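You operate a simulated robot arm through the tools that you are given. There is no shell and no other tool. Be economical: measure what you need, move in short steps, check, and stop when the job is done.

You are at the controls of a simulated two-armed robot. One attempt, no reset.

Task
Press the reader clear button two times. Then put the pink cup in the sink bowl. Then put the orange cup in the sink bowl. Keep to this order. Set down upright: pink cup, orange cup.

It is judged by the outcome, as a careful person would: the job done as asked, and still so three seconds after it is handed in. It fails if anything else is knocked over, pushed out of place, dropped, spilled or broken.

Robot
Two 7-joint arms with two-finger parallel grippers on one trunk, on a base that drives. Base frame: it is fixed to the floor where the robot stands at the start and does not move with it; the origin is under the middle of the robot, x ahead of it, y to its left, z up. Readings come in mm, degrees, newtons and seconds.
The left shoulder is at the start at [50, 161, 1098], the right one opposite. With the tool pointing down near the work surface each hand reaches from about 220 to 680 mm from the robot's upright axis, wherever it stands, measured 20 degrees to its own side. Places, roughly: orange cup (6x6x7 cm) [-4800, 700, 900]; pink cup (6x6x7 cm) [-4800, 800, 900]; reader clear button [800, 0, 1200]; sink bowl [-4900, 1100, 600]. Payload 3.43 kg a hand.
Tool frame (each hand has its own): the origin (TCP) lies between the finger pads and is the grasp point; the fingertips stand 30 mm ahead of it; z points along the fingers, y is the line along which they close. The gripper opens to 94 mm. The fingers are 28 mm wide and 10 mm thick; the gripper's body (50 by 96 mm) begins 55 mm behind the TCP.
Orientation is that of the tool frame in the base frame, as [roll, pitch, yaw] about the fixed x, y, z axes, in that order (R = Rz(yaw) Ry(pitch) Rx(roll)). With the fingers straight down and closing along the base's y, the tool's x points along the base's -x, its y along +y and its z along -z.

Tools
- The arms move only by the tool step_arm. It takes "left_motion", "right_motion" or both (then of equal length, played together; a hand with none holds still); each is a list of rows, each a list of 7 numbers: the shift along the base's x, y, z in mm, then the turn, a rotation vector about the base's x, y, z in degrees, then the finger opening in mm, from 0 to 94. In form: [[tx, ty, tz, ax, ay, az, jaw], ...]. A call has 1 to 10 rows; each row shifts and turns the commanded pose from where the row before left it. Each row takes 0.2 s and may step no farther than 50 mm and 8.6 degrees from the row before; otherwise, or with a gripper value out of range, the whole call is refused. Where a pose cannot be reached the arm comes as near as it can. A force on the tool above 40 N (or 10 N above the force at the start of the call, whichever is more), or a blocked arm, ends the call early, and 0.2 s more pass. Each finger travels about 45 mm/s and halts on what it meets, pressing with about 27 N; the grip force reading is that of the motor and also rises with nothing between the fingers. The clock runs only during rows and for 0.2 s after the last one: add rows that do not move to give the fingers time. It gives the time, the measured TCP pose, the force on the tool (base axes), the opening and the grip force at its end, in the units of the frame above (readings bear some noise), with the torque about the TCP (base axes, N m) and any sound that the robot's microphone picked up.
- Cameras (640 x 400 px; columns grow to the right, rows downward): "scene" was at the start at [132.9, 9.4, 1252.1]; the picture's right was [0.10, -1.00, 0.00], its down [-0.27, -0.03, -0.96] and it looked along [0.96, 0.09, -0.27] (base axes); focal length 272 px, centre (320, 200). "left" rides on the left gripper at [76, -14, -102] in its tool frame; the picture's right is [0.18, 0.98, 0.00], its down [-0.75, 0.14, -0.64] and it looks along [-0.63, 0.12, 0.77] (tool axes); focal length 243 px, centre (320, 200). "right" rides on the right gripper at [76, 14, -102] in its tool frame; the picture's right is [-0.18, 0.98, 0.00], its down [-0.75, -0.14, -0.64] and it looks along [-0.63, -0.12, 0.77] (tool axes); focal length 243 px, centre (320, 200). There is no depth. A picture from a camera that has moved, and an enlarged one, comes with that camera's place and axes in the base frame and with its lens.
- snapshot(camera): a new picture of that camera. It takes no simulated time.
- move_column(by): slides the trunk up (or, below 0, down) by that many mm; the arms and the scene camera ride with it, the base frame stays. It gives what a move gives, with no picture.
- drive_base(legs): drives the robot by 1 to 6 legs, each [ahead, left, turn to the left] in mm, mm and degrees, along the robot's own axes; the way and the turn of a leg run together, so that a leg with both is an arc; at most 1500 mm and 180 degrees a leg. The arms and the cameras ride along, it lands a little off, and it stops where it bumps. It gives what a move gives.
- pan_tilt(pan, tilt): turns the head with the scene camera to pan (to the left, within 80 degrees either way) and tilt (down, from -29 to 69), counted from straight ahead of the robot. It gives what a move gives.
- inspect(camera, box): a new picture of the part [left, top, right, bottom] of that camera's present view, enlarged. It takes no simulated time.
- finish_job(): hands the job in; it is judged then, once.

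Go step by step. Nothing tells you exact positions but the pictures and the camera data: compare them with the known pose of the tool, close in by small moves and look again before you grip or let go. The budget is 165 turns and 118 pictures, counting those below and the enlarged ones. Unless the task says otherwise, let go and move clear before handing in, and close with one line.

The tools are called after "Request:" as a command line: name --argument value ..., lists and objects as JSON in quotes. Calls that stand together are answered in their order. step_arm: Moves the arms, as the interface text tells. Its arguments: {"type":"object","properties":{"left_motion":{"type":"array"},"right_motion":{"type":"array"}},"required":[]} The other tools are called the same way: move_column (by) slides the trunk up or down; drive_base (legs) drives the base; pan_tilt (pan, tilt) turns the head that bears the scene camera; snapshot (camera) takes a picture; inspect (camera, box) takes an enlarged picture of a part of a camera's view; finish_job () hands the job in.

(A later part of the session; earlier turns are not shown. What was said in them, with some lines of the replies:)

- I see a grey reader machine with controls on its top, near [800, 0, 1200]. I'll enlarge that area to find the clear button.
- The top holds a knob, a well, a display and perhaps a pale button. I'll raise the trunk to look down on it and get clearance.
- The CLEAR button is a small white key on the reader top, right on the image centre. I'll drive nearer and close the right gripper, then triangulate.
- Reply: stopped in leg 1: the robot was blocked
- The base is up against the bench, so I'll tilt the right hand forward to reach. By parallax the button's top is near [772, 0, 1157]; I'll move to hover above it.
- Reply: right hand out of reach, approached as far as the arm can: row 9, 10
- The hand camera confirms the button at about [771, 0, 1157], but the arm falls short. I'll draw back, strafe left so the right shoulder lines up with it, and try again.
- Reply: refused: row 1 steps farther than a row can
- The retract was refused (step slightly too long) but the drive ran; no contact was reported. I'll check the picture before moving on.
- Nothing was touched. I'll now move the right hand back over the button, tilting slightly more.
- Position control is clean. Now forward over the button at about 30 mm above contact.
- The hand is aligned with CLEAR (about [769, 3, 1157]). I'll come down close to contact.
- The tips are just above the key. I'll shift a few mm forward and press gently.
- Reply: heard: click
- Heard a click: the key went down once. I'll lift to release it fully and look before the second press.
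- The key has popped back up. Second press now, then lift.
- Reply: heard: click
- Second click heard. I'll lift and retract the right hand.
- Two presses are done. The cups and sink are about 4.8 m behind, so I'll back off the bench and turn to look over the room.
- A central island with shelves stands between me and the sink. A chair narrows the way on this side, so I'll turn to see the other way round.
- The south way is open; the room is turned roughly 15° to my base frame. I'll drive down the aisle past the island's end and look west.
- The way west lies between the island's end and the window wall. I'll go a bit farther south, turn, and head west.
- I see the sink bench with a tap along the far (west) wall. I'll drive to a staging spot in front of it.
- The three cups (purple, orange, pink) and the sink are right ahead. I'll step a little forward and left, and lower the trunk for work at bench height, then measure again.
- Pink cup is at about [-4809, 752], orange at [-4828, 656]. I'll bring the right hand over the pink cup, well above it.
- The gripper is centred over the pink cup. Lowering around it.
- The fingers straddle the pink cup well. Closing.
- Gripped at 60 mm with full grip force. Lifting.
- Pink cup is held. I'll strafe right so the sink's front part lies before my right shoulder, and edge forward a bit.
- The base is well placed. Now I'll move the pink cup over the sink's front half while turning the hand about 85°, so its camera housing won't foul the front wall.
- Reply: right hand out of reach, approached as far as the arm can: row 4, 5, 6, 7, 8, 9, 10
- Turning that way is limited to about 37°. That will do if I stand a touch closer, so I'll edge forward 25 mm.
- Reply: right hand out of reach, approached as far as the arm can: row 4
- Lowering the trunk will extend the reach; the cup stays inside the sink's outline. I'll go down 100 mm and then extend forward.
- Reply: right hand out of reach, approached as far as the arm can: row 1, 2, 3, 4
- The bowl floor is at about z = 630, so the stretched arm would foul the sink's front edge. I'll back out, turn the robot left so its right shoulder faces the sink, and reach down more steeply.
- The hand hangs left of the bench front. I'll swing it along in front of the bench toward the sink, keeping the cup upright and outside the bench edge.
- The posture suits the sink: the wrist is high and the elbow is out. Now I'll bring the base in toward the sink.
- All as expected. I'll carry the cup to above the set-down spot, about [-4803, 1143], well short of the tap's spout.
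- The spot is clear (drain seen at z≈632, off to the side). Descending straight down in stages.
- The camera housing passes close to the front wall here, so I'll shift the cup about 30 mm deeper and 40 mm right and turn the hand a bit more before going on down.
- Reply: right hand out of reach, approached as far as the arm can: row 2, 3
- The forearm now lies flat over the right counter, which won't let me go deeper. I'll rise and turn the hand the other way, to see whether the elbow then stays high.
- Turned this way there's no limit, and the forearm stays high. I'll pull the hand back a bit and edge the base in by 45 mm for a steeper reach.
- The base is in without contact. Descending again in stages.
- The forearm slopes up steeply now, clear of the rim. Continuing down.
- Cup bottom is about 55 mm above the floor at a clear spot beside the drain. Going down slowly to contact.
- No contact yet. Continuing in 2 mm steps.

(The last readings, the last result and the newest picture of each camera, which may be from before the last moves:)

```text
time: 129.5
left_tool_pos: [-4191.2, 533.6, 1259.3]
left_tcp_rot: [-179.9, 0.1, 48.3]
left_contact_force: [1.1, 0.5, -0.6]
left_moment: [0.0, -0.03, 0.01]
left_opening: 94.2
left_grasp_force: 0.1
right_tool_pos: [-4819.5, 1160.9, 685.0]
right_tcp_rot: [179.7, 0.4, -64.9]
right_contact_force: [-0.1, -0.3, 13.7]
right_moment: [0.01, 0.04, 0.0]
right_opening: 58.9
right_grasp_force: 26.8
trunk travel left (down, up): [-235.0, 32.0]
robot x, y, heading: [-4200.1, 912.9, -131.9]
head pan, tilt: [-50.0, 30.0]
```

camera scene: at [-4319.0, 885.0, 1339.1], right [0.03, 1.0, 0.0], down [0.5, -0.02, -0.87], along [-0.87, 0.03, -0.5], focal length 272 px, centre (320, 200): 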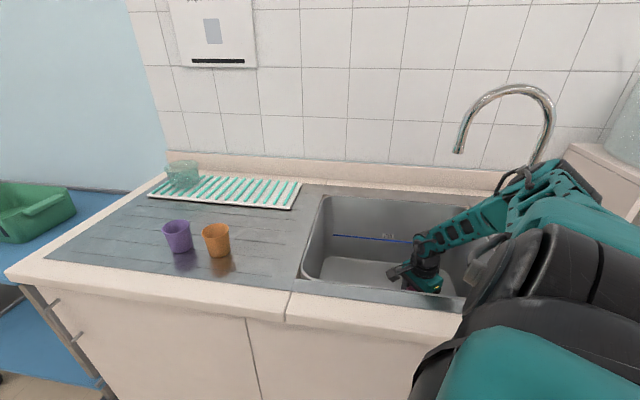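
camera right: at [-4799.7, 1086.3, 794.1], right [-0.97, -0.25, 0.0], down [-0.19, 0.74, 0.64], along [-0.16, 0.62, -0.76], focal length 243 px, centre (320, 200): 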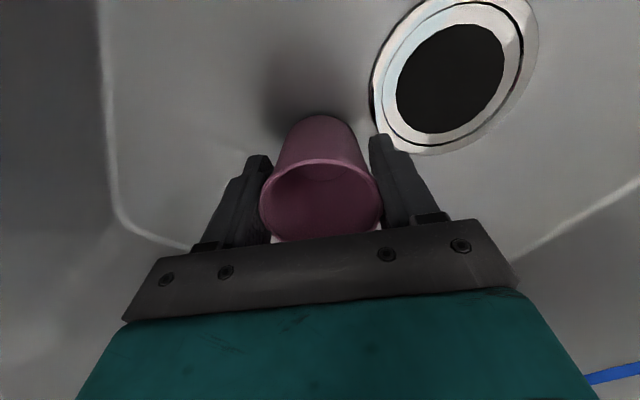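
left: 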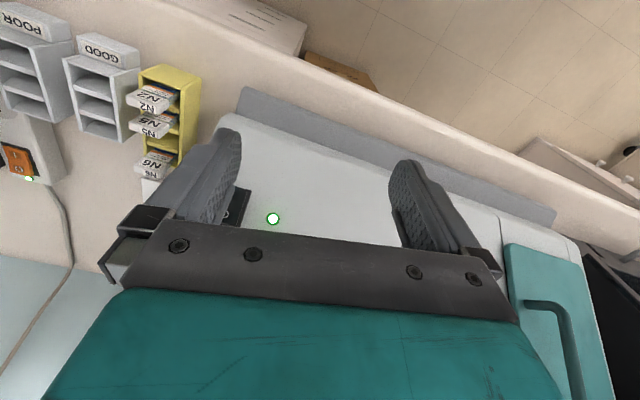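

The cup is on the floor (13.7 N upward). I'll ease the pressure and open the fingers.

Request:
step_arm --right_motion '[[0, 0, 1.5, 0, 0, 0, 40], [0, 0, 0, 0, 0, 0, 62], [0, 0, 0, 0, 0, 0, 66], [0, 0, 0, 0, 0, 0, 74], [0, 0, 0, 0, 0, 0, 80], [0, 0, 0, 0, 0, 0, 80]]'

Request:
snapshot --camera "right"

```text
time: 130.9
left_tool_pos: [-4193.3, 535.7, 1260.0]
left_tcp_rot: [180.0, 0.1, 48.4]
left_contact_force: [-1.2, 0.4, 0.1]
left_moment: [-0.02, -0.01, -0.01]
left_opening: 94.1
left_grasp_force: 0.1
right_tool_pos: [-4818.8, 1161.3, 684.0]
right_tcp_rot: [-180.0, 0.2, -64.9]
right_contact_force: [0.9, 0.2, 0.2]
right_moment: [0.03, -0.04, 0.01]
right_opening: 80.1
right_grasp_force: 0.0
trunk travel left (down, up): [-235.0, 32.0]
robot x, y, heading: [-4200.0, 910.7, -131.9]
head pan, tilt: [-50.0, 30.0]
```

```text
58 pictures are left
camera right: at [-4799.5, 1086.1, 785.8], right [-0.97, -0.25, 0.0], down [-0.19, 0.74, 0.64], along [-0.16, 0.62, -0.76], focal length 243 px, centre (320, 200)
```

right: 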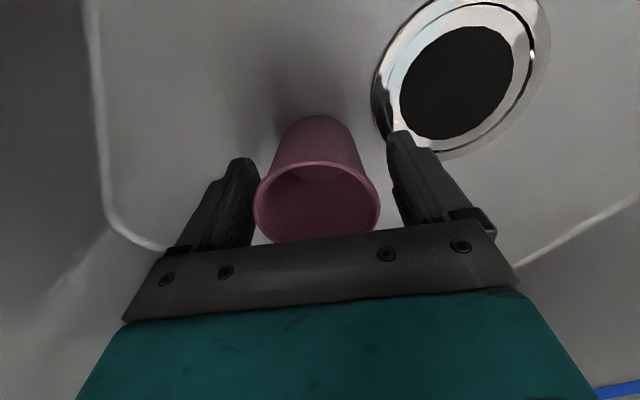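

The pink cup stands free and upright. Raising the hand straight up.

Request:
step_arm --right_motion '[[0, 0, 25, 0, 0, 0, 80], [0, 0, 45, 0, 0, 0, 80], [0, 0, 45, 0, 0, 0, 80], [0, 0, 45, 0, 0, 0, 80], [0, 0, 45, 0, 0, 0, 80], [0, 0, 45, 0, 0, 0, 80], [0, 0, 45, 0, 0, 0, 80], [0, 0, 45, 0, 0, 0, 80], [0, 0, 45, 0, 0, 0, 80], [0, 0, 30, 0, 0, 0, 80]]'

Request:
snapshot --camera "right"

Request:
snapshot --camera "scene"

```text
time: 133.1
left_tool_pos: [-4191.3, 536.2, 1260.2]
left_tcp_rot: [180.0, 0.2, 48.2]
left_contact_force: [0.1, -0.2, 0.7]
left_moment: [-0.01, 0.02, 0.01]
left_opening: 94.1
left_grasp_force: 0.0
right_tool_pos: [-4817.8, 1161.5, 1097.7]
right_tcp_rot: [-180.0, 0.2, -64.9]
right_contact_force: [0.2, 0.3, -0.4]
right_moment: [0.03, 0.02, -0.04]
right_opening: 79.9
right_grasp_force: 0.0
trunk travel left (down, up): [-235.0, 32.0]
robot x, y, heading: [-4201.6, 911.8, -131.8]
head pan, tilt: [-50.0, 30.0]
```

```text
57 pictures are left
camera right: at [-4798.3, 1086.8, 1200.2], right [-0.97, -0.25, 0.0], down [-0.19, 0.74, 0.64], along [-0.16, 0.62, -0.76], focal length 243 px, centre (320, 200)
```

right: 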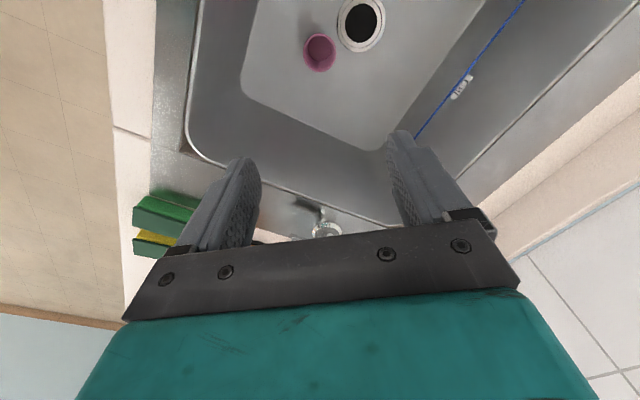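

```text
56 pictures are left
camera scene: at [-4318.6, 884.9, 1339.1], right [0.03, 1.0, 0.0], down [0.5, -0.02, -0.87], along [-0.87, 0.03, -0.5], focal length 272 px, centre (320, 200)
```

scene: 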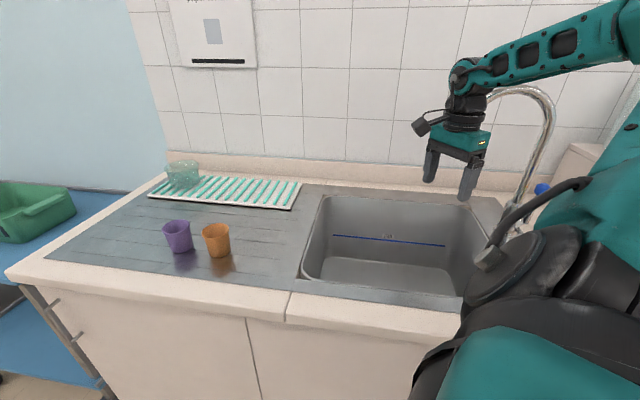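

Pink is upright in the sink. Now over to the orange cup near [-4828, 656], turning the hand partway so it fits between the neighbours.

Request:
step_arm --right_motion '[[3, -46, 0, 0, 0, 4.5, 80], [3, -46, 0, 0, 0, 4.5, 80], [3, -46, 0, 0, 0, 4.5, 80], [3, -46, 0, 0, 0, 4.5, 80], [3, -46, 0, 0, 0, 4.5, 80], [0, -46, 0, 0, 0, 4.5, 80], [-5, -46, 0, 0, 0, 4.5, 80], [-6, -46, 0, 0, 0, 4.5, 80], [-7, -46, 0, 0, 0, 4.5, 80], [-7, -46, 0, 0, 0, 4.5, 80]]'

Request:
snapshot --camera "right"

Request:
snapshot --camera "scene"

```text
time: 135.3
left_tool_pos: [-4193.5, 534.3, 1259.0]
left_tcp_rot: [179.9, 0.1, 48.3]
left_contact_force: [-0.2, -0.2, 0.1]
left_moment: [0.0, -0.01, -0.02]
left_opening: 94.3
left_grasp_force: 0.1
right_tool_pos: [-4827.6, 704.0, 1097.8]
right_tcp_rot: [-179.9, 0.2, -19.8]
right_contact_force: [-0.4, -0.2, 0.8]
right_moment: [-0.01, -0.04, -0.01]
right_opening: 79.9
right_grasp_force: 0.1
trunk travel left (down, up): [-235.0, 32.0]
robot x, y, heading: [-4205.4, 913.1, -131.9]
head pan, tilt: [-50.0, 30.0]
```

```text
55 pictures are left
camera right: at [-4760.4, 664.0, 1200.5], right [-0.51, -0.86, 0.0], down [-0.66, 0.39, 0.64], along [-0.55, 0.33, -0.77], focal length 243 px, centre (320, 200)
```

right: 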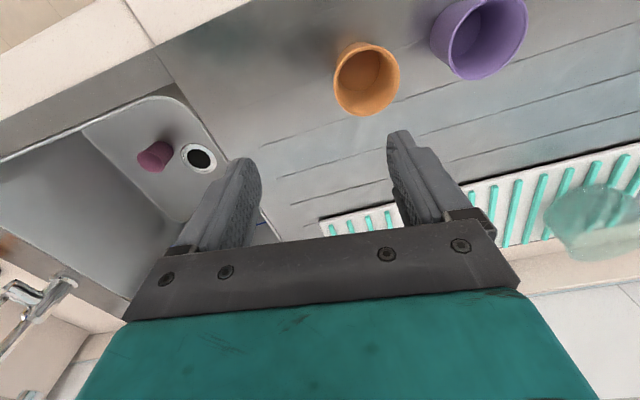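

```text
54 pictures are left
camera scene: at [-4319.7, 884.3, 1338.9], right [0.03, 1.0, 0.0], down [0.5, -0.01, -0.87], along [-0.87, 0.03, -0.5], focal length 272 px, centre (320, 200)
```

scene: 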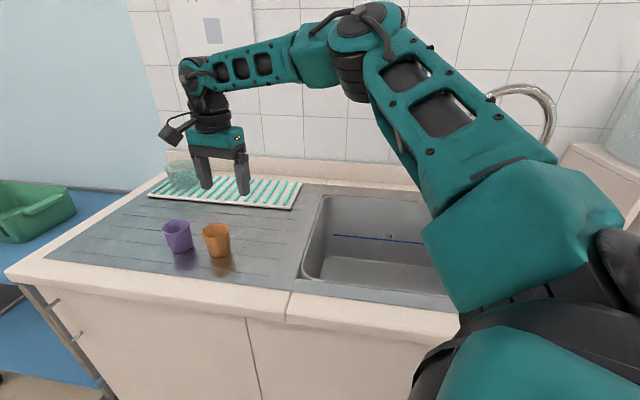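

Orange rim measured at [-4826, 657]. Moving above it.

Request:
step_arm --right_motion '[[0, -24, -15, 0, 0, 0, 80], [1, -23, -20, 0, 0, 0, 80]]'

Request:
snapshot --camera "right"

```text
time: 135.9
left_tool_pos: [-4192.6, 534.8, 1259.2]
left_tcp_rot: [180.0, 0.1, 48.3]
left_contact_force: [0.0, 0.4, -0.9]
left_moment: [0.0, -0.01, -0.02]
left_opening: 94.0
left_grasp_force: 0.2
right_tool_pos: [-4812.6, 681.6, 1069.5]
right_tcp_rot: [179.8, 0.2, -19.8]
right_contact_force: [0.5, -0.5, 0.6]
right_moment: [0.02, -0.04, -0.02]
right_opening: 80.0
right_grasp_force: 0.0
right hand out of reach, approached as far as the arm can: row 1, 2
trunk travel left (down, up): [-235.0, 32.0]
robot x, y, heading: [-4201.3, 910.9, -131.6]
head pan, tilt: [-50.0, 30.0]
```

```text
53 pictures are left
camera right: at [-4746.1, 643.5, 1170.9], right [-0.51, -0.86, 0.0], down [-0.66, 0.39, 0.64], along [-0.56, 0.32, -0.76], focal length 243 px, centre (320, 200)
```

right: 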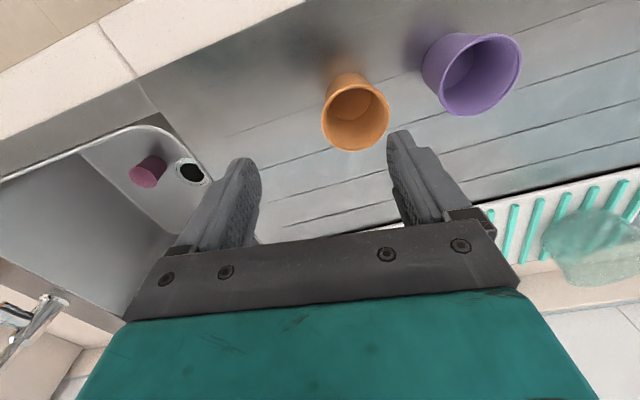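

Just out of reach, so I'll draw the hand back and shift the base 150 mm left along the bench.

Request:
step_arm --right_motion '[[5, 40, 10, 0, 0, 0, 80], [5, 45, 10, 0, 0, 0, 80], [5, 45, 0, 0, 0, 0, 80]]'

Request:
drive_base --legs '[[130, 75, 0]]'

Request:
snapshot --camera "right"

```text
time: 136.7
left_tool_pos: [-4192.3, 535.7, 1259.5]
left_tcp_rot: [180.0, 0.2, 48.2]
left_contact_force: [-0.1, 0.4, -0.4]
left_moment: [-0.01, -0.01, 0.0]
left_opening: 93.9
left_grasp_force: 0.0
right_tool_pos: [-4796.8, 814.6, 1086.5]
right_tcp_rot: [179.9, 0.1, -19.8]
right_contact_force: [0.1, -0.1, 0.5]
right_moment: [-0.01, -0.01, -0.02]
right_opening: 80.0
right_grasp_force: 0.1
trunk travel left (down, up): [-235.0, 32.0]
robot x, y, heading: [-4202.0, 914.2, -131.6]
head pan, tilt: [-50.0, 30.0]
```

```text
time: 138.1
left_tool_pos: [-4223.8, 390.8, 1257.8]
left_tcp_rot: [180.0, -0.1, 48.4]
left_contact_force: [-0.6, -1.1, -0.5]
left_moment: [0.02, 0.02, 0.0]
left_opening: 94.1
left_grasp_force: 0.1
right_tool_pos: [-4827.8, 663.9, 1087.8]
right_tcp_rot: [-180.0, 0.2, -19.6]
right_contact_force: [-0.7, 0.6, -0.4]
right_moment: [-0.01, 0.01, 0.02]
right_opening: 80.0
right_grasp_force: 0.1
trunk travel left (down, up): [-235.0, 32.0]
robot x, y, heading: [-4232.1, 766.6, -131.6]
head pan, tilt: [-50.0, 30.0]
```

```text
52 pictures are left
camera right: at [-4761.5, 625.5, 1189.2], right [-0.5, -0.86, 0.0], down [-0.66, 0.39, 0.64], along [-0.56, 0.32, -0.76], focal length 243 px, centre (320, 200)
```

right: 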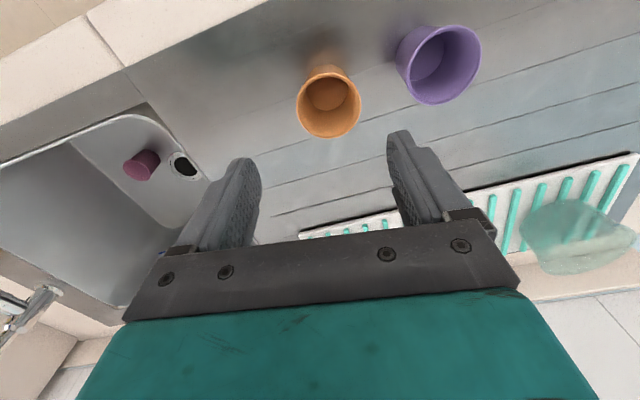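

Orange is at [-4828, 655]. I'll turn the hand another 27° so no finger goes near the purple cup, and centre over it.

Request:
step_arm --right_motion '[[0, -3, 0, 0, 0, -7, 80], [0, -3, 0, 0, 0, -7, 80], [0, -3, -5, 0, 0, -7, 80], [0, 0, -10, 0, 0, -7, 80]]'

Request:
snapshot --camera "right"

```text
time: 139.1
left_tool_pos: [-4223.9, 391.8, 1259.7]
left_tcp_rot: [180.0, 0.1, 48.5]
left_contact_force: [0.8, 0.6, -0.3]
left_moment: [0.01, 0.01, 0.02]
left_opening: 94.0
left_grasp_force: 0.2
right_tool_pos: [-4827.2, 656.9, 1070.7]
right_tcp_rot: [179.9, 0.2, -47.8]
right_contact_force: [0.0, -0.8, 0.1]
right_moment: [0.01, 0.0, 0.0]
right_opening: 80.1
right_grasp_force: 0.0
trunk travel left (down, up): [-235.0, 32.0]
robot x, y, heading: [-4235.5, 769.3, -131.7]
head pan, tilt: [-50.0, 30.0]
```

```text
51 pictures are left
camera right: at [-4787.5, 590.2, 1173.5], right [-0.85, -0.52, 0.0], down [-0.4, 0.65, 0.64], along [-0.34, 0.55, -0.77], focal length 243 px, centre (320, 200)
```

right: 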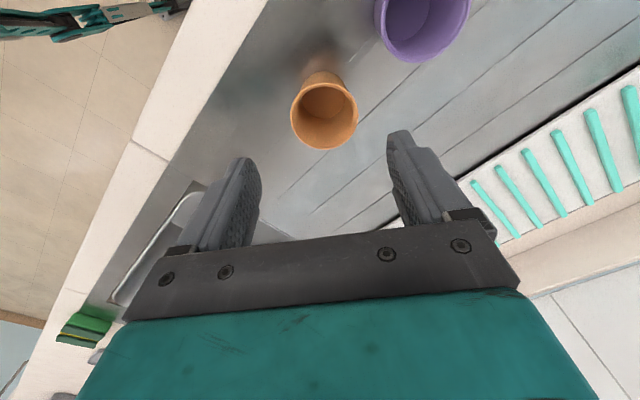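

Centred. Lowering around the orange cup.

Request:
step_arm --right_motion '[[-2, -1, -40, 0, 0, 0, 80], [0, 0, -40, 0, 0, 0, 80], [0, 0, -40, 0, 0, 0, 80]]'

Request:
snapshot --camera "right"

Request:
inspect --camera "scene" --box '[150, 150, 310, 270]'

```text
time: 139.9
left_tool_pos: [-4223.2, 391.1, 1261.0]
left_tcp_rot: [-180.0, 0.0, 48.6]
left_contact_force: [0.3, -0.4, -0.4]
left_moment: [-0.02, 0.01, -0.01]
left_opening: 94.2
left_grasp_force: 0.0
right_tool_pos: [-4830.0, 656.5, 952.7]
right_tcp_rot: [180.0, 0.2, -47.7]
right_contact_force: [-0.3, 0.0, -0.1]
right_moment: [-0.02, -0.04, 0.02]
right_opening: 80.0
right_grasp_force: 0.0
trunk travel left (down, up): [-235.0, 32.0]
robot x, y, heading: [-4232.5, 767.0, -131.4]
head pan, tilt: [-50.0, 30.0]
```

```text
50 pictures are left
camera right: at [-4789.1, 590.1, 1055.1], right [-0.85, -0.53, 0.0], down [-0.4, 0.65, 0.64], along [-0.34, 0.55, -0.76], focal length 243 px, centre (320, 200)
```

right: 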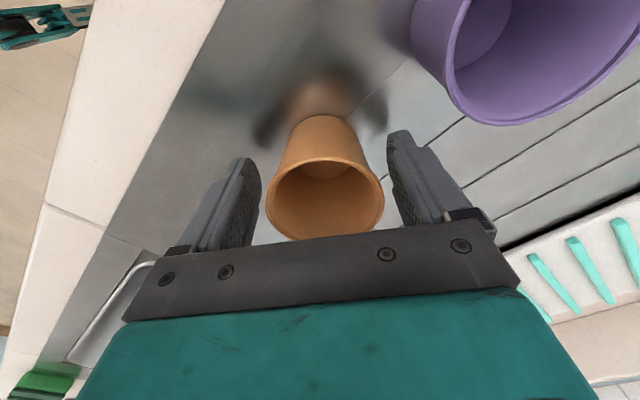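

```text
3.33 times, centred on (230, 210) of scene
camera zoom: at [-4350.9, 739.9, 1339.0], right [0.03, 1.0, 0.0], down [0.5, -0.01, -0.87], along [-0.87, 0.02, -0.5], focal length 907 px, centre (620, 167)
```

zoom: 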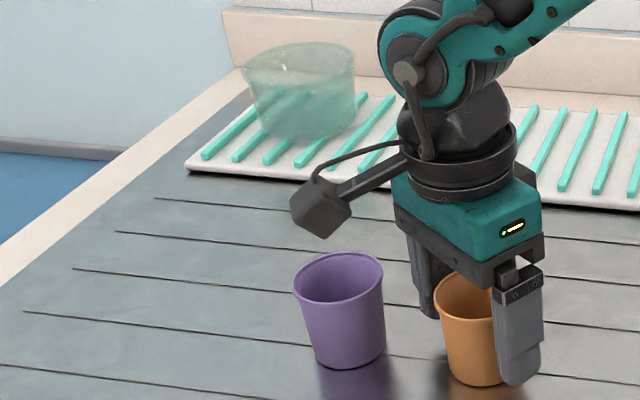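

Fingers are on both sides and the purple cup is untouched. Closing, then a small lift.

Request:
step_arm --right_motion '[[0, 0, -4, 0, 0, 0, 70], [0, 0, 0, 0, 0, 0, 40], [0, 0, 0, 0, 0, 0, 40], [0, 0, 0, 0, 0, 0, 40], [0, 0, 0, 0, 0, 0, 40], [0, 0, 0, 0, 0, 0, 40]]'

Request:
step_arm --right_motion '[[0, 0, 15, 0, 0, 0, 40], [0, 0, 35, 0, 0, 0, 40], [0, 0, 40, 0, 0, 0, 40], [0, 0, 40, 0, 0, 0, 40], [0, 0, 20, 0, 0, 0, 40]]'

Request:
snapshot --camera "right"

Request:
snapshot --camera "scene"

```text
time: 141.3
left_tool_pos: [-4222.6, 390.1, 1259.4]
left_tcp_rot: [180.0, 0.0, 48.5]
left_contact_force: [-0.1, 0.4, -0.4]
left_moment: [-0.02, 0.0, 0.01]
left_opening: 94.2
left_grasp_force: 0.1
right_tool_pos: [-4828.5, 656.3, 948.7]
right_tcp_rot: [-180.0, 0.3, -47.6]
right_contact_force: [0.5, 0.2, -0.8]
right_moment: [-0.01, 0.01, -0.01]
right_opening: 60.6
right_grasp_force: 27.0
trunk travel left (down, up): [-235.0, 32.0]
robot x, y, heading: [-4231.2, 767.4, -131.3]
head pan, tilt: [-50.0, 30.0]
```

```text
time: 142.5
left_tool_pos: [-4223.0, 391.3, 1258.6]
left_tcp_rot: [-179.9, 0.1, 48.6]
left_contact_force: [0.5, 0.6, 0.4]
left_moment: [-0.01, -0.01, 0.0]
left_opening: 93.7
left_grasp_force: 0.0
right_tool_pos: [-4829.5, 654.5, 1098.7]
right_tcp_rot: [179.9, 0.3, -47.6]
right_contact_force: [0.7, -0.1, 0.2]
right_moment: [-0.02, 0.01, 0.0]
right_opening: 60.5
right_grasp_force: 27.1
trunk travel left (down, up): [-235.0, 32.0]
robot x, y, heading: [-4234.1, 764.7, -131.5]
head pan, tilt: [-50.0, 30.0]
```

```text
48 pictures are left
camera right: at [-4788.8, 588.9, 1200.2], right [-0.85, -0.53, 0.0], down [-0.4, 0.65, 0.64], along [-0.34, 0.55, -0.77], focal length 243 px, centre (320, 200)
```

right: 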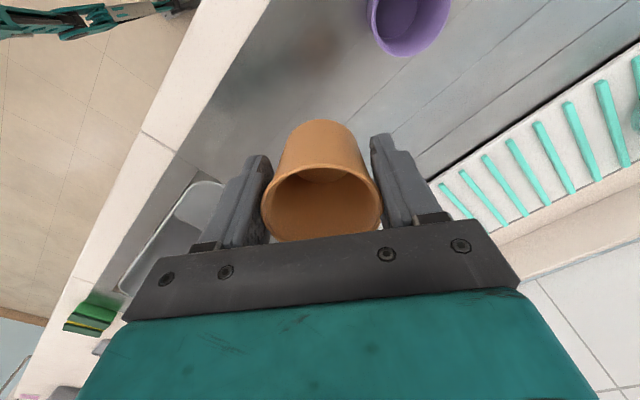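

```text
47 pictures are left
camera scene: at [-4350.2, 740.0, 1339.1], right [0.03, 1.0, 0.0], down [0.5, -0.01, -0.87], along [-0.87, 0.02, -0.5], focal length 272 px, centre (320, 200)
```

scene: 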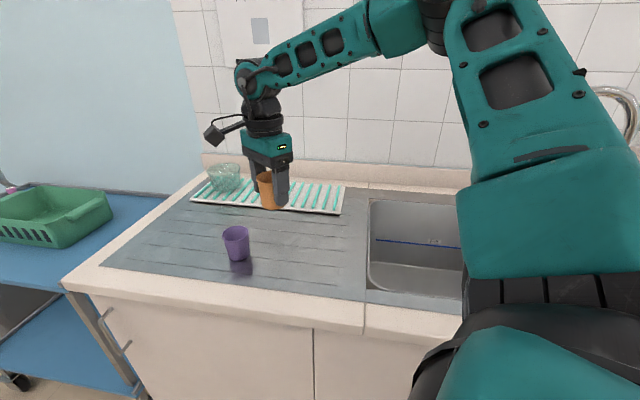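

Orange is held. I'll carry it over to the sink spot at about [-4846, 1030], left of the pink cup, turning the hand as before.

Request:
step_arm --right_motion '[[4, 46.9, 0, 0, 0, -2.2, 40], [4, 46.9, 0, 0, 0, -2.2, 40], [2, 46.9, 0, 0, 0, -2.2, 40], [0, 46.9, 0, 0, 0, -2.2, 40], [-3, 46.9, 0, 0, 0, -2.2, 40], [-6, 46.9, 0, 0, 0, -2.2, 40], [-8, 46.9, 0, 0, 0, -2.2, 40], [-9, 46.9, 0, 0, 0, -2.2, 40]]'

Request:
snapshot --camera "right"

Request:
snapshot --camera "scene"

```text
time: 144.3
left_tool_pos: [-4222.3, 392.1, 1259.7]
left_tcp_rot: [180.0, 0.2, 48.5]
left_contact_force: [-0.9, -0.3, 0.0]
left_moment: [0.0, -0.05, 0.02]
left_opening: 94.2
left_grasp_force: 0.0
right_tool_pos: [-4844.6, 1033.1, 1095.5]
right_tcp_rot: [-180.0, 0.2, -65.2]
right_contact_force: [-1.2, -0.5, -0.8]
right_moment: [0.04, -0.01, -0.03]
right_opening: 60.4
right_grasp_force: 27.1
trunk travel left (down, up): [-235.0, 32.0]
robot x, y, heading: [-4236.1, 768.3, -131.6]
head pan, tilt: [-50.0, 30.0]
```

```text
46 pictures are left
camera right: at [-4826.2, 957.9, 1197.4], right [-0.97, -0.24, 0.0], down [-0.19, 0.74, 0.64], along [-0.16, 0.62, -0.77], focal length 243 px, centre (320, 200)
```

right: 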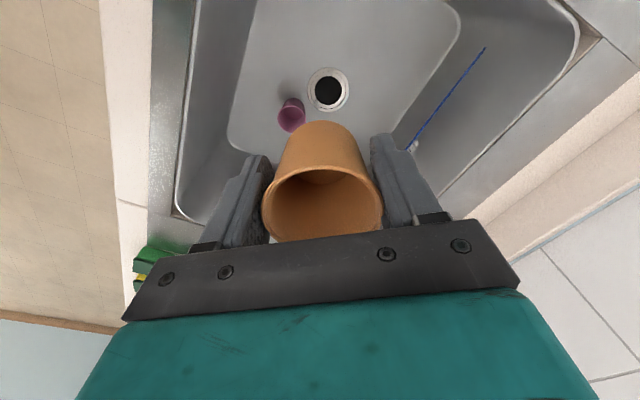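

```text
45 pictures are left
camera scene: at [-4350.4, 740.6, 1339.1], right [0.03, 1.0, 0.0], down [0.5, -0.01, -0.87], along [-0.87, 0.02, -0.5], focal length 272 px, centre (320, 200)
```

scene: 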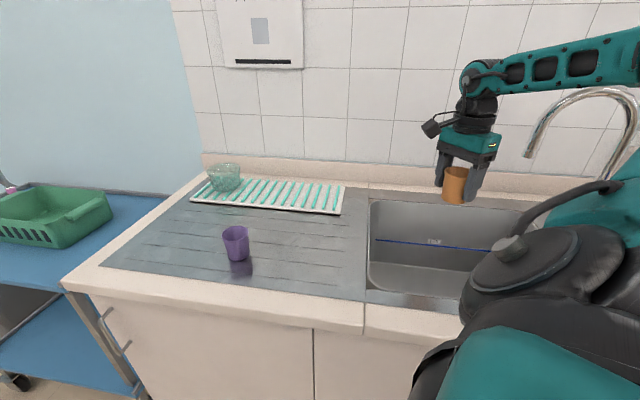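

The target is clear and the pink cup stands. Descending in stages.

Request:
step_arm --right_motion '[[0, 0, -45, 0, 0, 0, 40], [0, 0, -45, 0, 0, 0, 40], [0, 0, -45, 0, 0, 0, 40], [0, 0, -45, 0, 0, 0, 40], [0, 0, -45, 0, 0, 0, 40]]'

Request:
snapshot --camera "right"

Request:
snapshot --camera "scene"

```text
time: 145.5
left_tool_pos: [-4223.7, 391.2, 1258.7]
left_tcp_rot: [179.9, 0.1, 48.6]
left_contact_force: [-0.2, -0.7, -0.9]
left_moment: [0.04, -0.03, 0.0]
left_opening: 93.9
left_grasp_force: 0.1
right_tool_pos: [-4846.9, 1030.8, 873.3]
right_tcp_rot: [-180.0, 0.2, -65.3]
right_contact_force: [-0.5, -0.1, -0.5]
right_moment: [0.0, 0.0, 0.02]
right_opening: 60.5
right_grasp_force: 26.9
trunk travel left (down, up): [-235.0, 32.0]
robot x, y, heading: [-4234.5, 764.4, -131.6]
head pan, tilt: [-50.0, 30.0]
```

```text
44 pictures are left
camera right: at [-4829.0, 955.6, 974.7], right [-0.97, -0.24, 0.0], down [-0.19, 0.74, 0.64], along [-0.16, 0.62, -0.76], focal length 243 px, centre (320, 200)
```

right: 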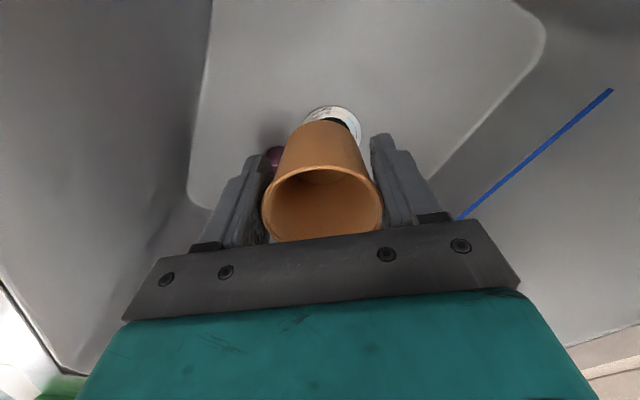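

```text
43 pictures are left
camera scene: at [-4351.0, 740.3, 1339.0], right [0.03, 1.0, 0.0], down [0.5, -0.01, -0.87], along [-0.87, 0.02, -0.5], focal length 272 px, centre (320, 200)
```

scene: 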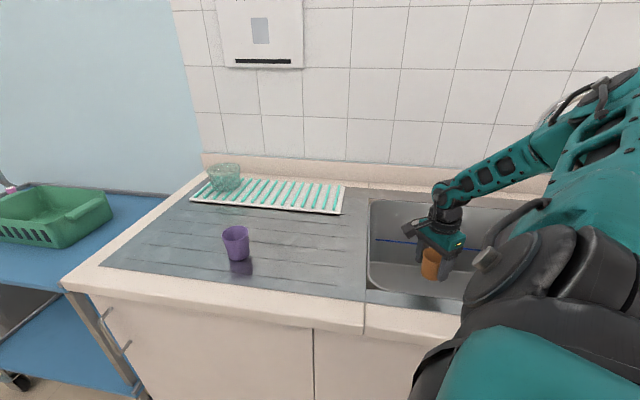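

Clearances are good. Continuing down.

Request:
step_arm --right_motion '[[0, 0, -35, 0, 0, 0, 40], [0, 0, -35, 0, 0, 0, 40], [0, 0, -35, 0, 0, 0, 40], [0, 0, -30, 0, 0, 0, 40]]'

Request:
snapshot --camera "right"

Request:
snapshot --camera "scene"

```text
time: 146.5
left_tool_pos: [-4222.3, 391.3, 1259.0]
left_tcp_rot: [180.0, 0.1, 48.5]
left_contact_force: [-0.1, -0.8, 0.1]
left_moment: [-0.01, 0.04, -0.01]
left_opening: 94.0
left_grasp_force: 0.1
right_tool_pos: [-4848.7, 1032.2, 738.0]
right_tcp_rot: [180.0, 0.2, -65.3]
right_contact_force: [0.8, 0.3, -0.1]
right_moment: [-0.04, 0.01, 0.03]
right_opening: 60.3
right_grasp_force: 26.8
trunk travel left (down, up): [-235.0, 32.0]
robot x, y, heading: [-4235.3, 767.3, -131.7]
head pan, tilt: [-50.0, 30.0]
```

```text
42 pictures are left
camera right: at [-4829.7, 956.7, 840.8], right [-0.97, -0.24, 0.0], down [-0.19, 0.74, 0.64], along [-0.16, 0.62, -0.76], focal length 243 px, centre (320, 200)
```

right: 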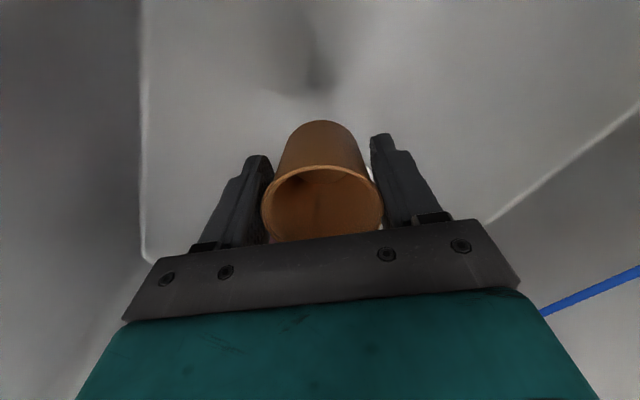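

```text
41 pictures are left
camera scene: at [-4350.6, 740.2, 1339.1], right [0.03, 1.0, 0.0], down [0.5, -0.01, -0.87], along [-0.87, 0.02, -0.5], focal length 272 px, centre (320, 200)
```

scene: 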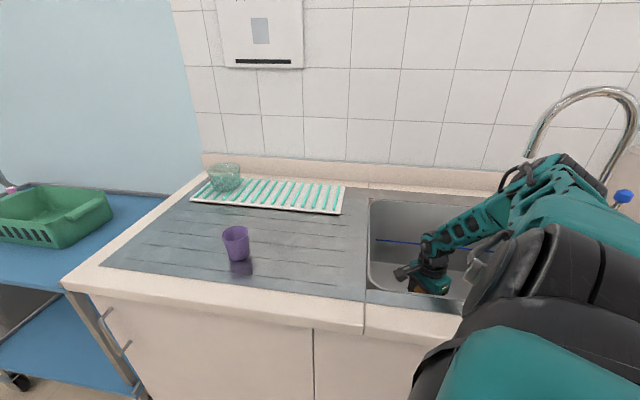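

About 52 mm to go. Down slowly to contact.

Request:
step_arm --right_motion '[[0, 0, -20, 0, 0, 0, 40], [0, 0, -20, 0, 0, 0, 40], [0, 0, -5, 0, 0, 0, 40], [0, 0, -3, 0, 0, 0, 40], [0, 0, -2, 0, 0, 0, 40]]'

```text
time: 147.7
left_tool_pos: [-4222.4, 391.0, 1259.1]
left_tcp_rot: [180.0, 0.1, 48.4]
left_contact_force: [0.3, 0.3, 0.3]
left_moment: [0.0, -0.01, 0.01]
left_opening: 94.1
left_grasp_force: 0.0
right_tool_pos: [-4844.4, 1030.6, 689.3]
right_tcp_rot: [180.0, 0.3, -65.2]
right_contact_force: [-0.4, -1.1, -0.7]
right_moment: [-0.03, -0.04, 0.0]
right_opening: 60.4
right_grasp_force: 27.4
trunk travel left (down, up): [-235.0, 32.0]
robot x, y, heading: [-4233.3, 765.8, -131.6]
head pan, tilt: [-50.0, 30.0]
```

Request:
step_arm --right_motion '[[0, 0, -2, 0, 0, 0, 40], [0, 0, -1.5, 0, 0, 0, 40], [0, 0, -1.5, 0, 0, 0, 40]]'

```text
time: 148.5
left_tool_pos: [-4221.4, 389.7, 1259.0]
left_tcp_rot: [180.0, 0.1, 48.5]
left_contact_force: [-0.6, 0.9, -0.6]
left_moment: [-0.03, 0.02, -0.02]
left_opening: 94.0
left_grasp_force: 0.1
right_tool_pos: [-4845.9, 1030.9, 685.5]
right_tcp_rot: [179.8, 0.4, -65.3]
right_contact_force: [3.1, 0.3, 10.5]
right_moment: [-0.06, 0.07, 0.04]
right_opening: 59.7
right_grasp_force: 27.3
trunk travel left (down, up): [-235.0, 32.0]
robot x, y, heading: [-4231.1, 768.8, -131.5]
head pan, tilt: [-50.0, 30.0]
```

The orange cup touches the floor (10.5 N). Easing off and opening.

Request:
step_arm --right_motion '[[0, 0, 1, 0, 0, 0, 40], [0, 0, 0, 0, 0, 0, 62], [0, 0, 0, 0, 0, 0, 66], [0, 0, 0, 0, 0, 0, 74], [0, 0, 0, 0, 0, 0, 80], [0, 0, 0, 0, 0, 0, 80]]'

Request:
snapshot --camera "right"

```text
time: 149.9
left_tool_pos: [-4222.5, 391.6, 1258.7]
left_tcp_rot: [-179.9, 0.1, 48.5]
left_contact_force: [0.7, -0.5, 0.4]
left_moment: [0.02, -0.01, -0.01]
left_opening: 93.9
left_grasp_force: 0.0
right_tool_pos: [-4845.0, 1030.4, 684.4]
right_tcp_rot: [180.0, 0.2, -65.2]
right_contact_force: [-0.1, -0.5, 0.0]
right_moment: [0.03, 0.0, -0.01]
right_opening: 80.2
right_grasp_force: 0.1
trunk travel left (down, up): [-235.0, 32.0]
robot x, y, heading: [-4235.0, 762.6, -131.5]
head pan, tilt: [-50.0, 30.0]
```

```text
40 pictures are left
camera right: at [-4827.5, 955.1, 786.5], right [-0.97, -0.24, 0.0], down [-0.19, 0.74, 0.64], along [-0.16, 0.62, -0.76], focal length 243 px, centre (320, 200)
```

right: 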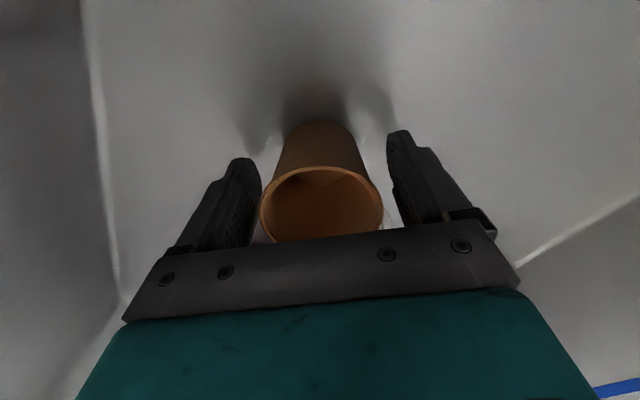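

The orange cup stands free. Raising straight up.

Request:
step_arm --right_motion '[[0, 0, 25, 0, 0, 0, 80], [0, 0, 45, 0, 0, 0, 80], [0, 0, 45, 0, 0, 0, 80], [0, 0, 45, 0, 0, 0, 80], [0, 0, 45, 0, 0, 0, 80], [0, 0, 45, 0, 0, 0, 80], [0, 0, 45, 0, 0, 0, 80], [0, 0, 45, 0, 0, 0, 80], [0, 0, 45, 0, 0, 0, 80], [0, 0, 30, 0, 0, 0, 80]]'

Request:
snapshot --camera "right"

```text
time: 152.1
left_tool_pos: [-4223.2, 390.4, 1259.7]
left_tcp_rot: [180.0, 0.1, 48.5]
left_contact_force: [-0.1, -1.4, -0.1]
left_moment: [0.02, 0.03, -0.03]
left_opening: 94.1
left_grasp_force: 0.0
right_tool_pos: [-4846.6, 1028.9, 1101.1]
right_tcp_rot: [-179.9, 0.1, -65.2]
right_contact_force: [0.8, 0.2, 0.2]
right_moment: [-0.01, -0.02, -0.01]
right_opening: 80.0
right_grasp_force: 0.0
trunk travel left (down, up): [-235.0, 32.0]
robot x, y, heading: [-4233.5, 769.7, -131.7]
head pan, tilt: [-50.0, 30.0]
```

```text
39 pictures are left
camera right: at [-4828.6, 953.4, 1202.8], right [-0.97, -0.24, 0.0], down [-0.19, 0.74, 0.64], along [-0.16, 0.62, -0.76], focal length 243 px, centre (320, 200)
```

right: 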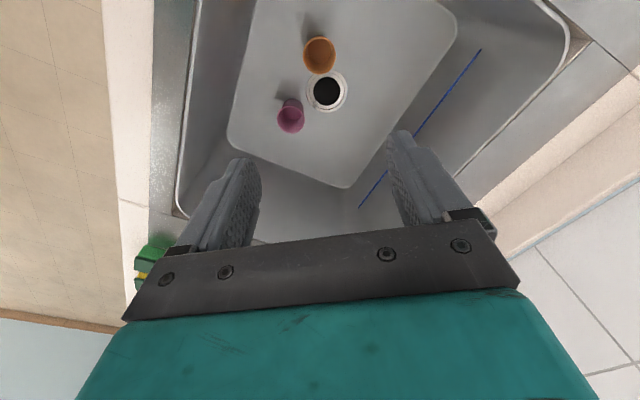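

Both cups stand in the sink beside the drain. I'll back the robot away a bit and take a last look.

Request:
drive_base --legs '[[-120, 208, 0]]'

Request:
snapshot --camera "scene"

Request:
inspect --camera "right" --box '[180, 0, 480, 190]'

```text
time: 153.9
left_tool_pos: [-3988.3, 344.4, 1259.9]
left_tcp_rot: [-179.9, 0.2, 48.2]
left_contact_force: [0.5, 0.1, 0.1]
left_moment: [-0.01, -0.03, 0.0]
left_opening: 93.7
left_grasp_force: 0.0
right_tool_pos: [-4611.6, 984.3, 1099.1]
right_tcp_rot: [180.0, 0.1, -65.3]
right_contact_force: [1.3, -0.4, 0.2]
right_moment: [-0.01, 0.01, -0.02]
right_opening: 79.9
right_grasp_force: 0.1
trunk travel left (down, up): [-235.0, 32.0]
robot x, y, heading: [-4001.6, 721.3, -132.2]
head pan, tilt: [-50.0, 30.0]
```

```text
38 pictures are left
camera scene: at [-4115.6, 693.9, 1339.1], right [0.03, 1.0, 0.0], down [0.5, -0.02, -0.87], along [-0.87, 0.03, -0.5], focal length 272 px, centre (320, 200)
```

scene: 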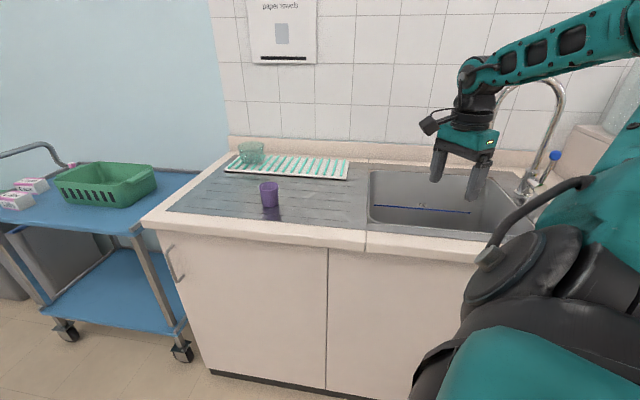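

```text
2.11 times, centred on (330, 95) of right
camera zoom: at [-4593.5, 908.9, 1202.7], right [-0.97, -0.24, 0.0], down [-0.18, 0.74, 0.64], along [-0.16, 0.63, -0.76], focal length 511 px, centre (299, 421)
```

zoom: 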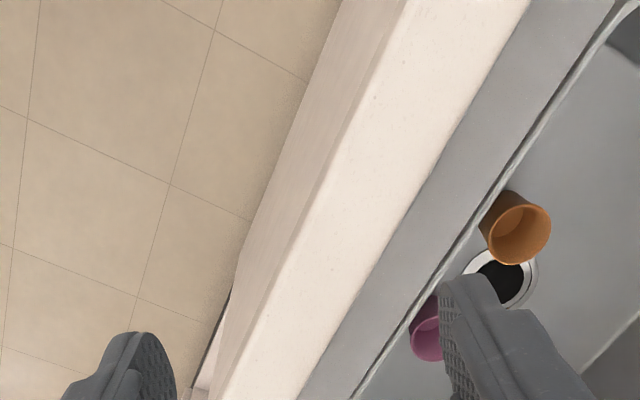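

The pink and orange cups both stand upright in the sink, the purple cup hasn't moved, and the robot is clear. Handing in.

Request:
finish_job

```text
The job is handed in.
```

I pressed the reader's CLEAR button twice, with a click heard each time. I then put the pink cup in the sink bowl and the orange cup after it; both are standing upright, and I saw nothing else disturbed.
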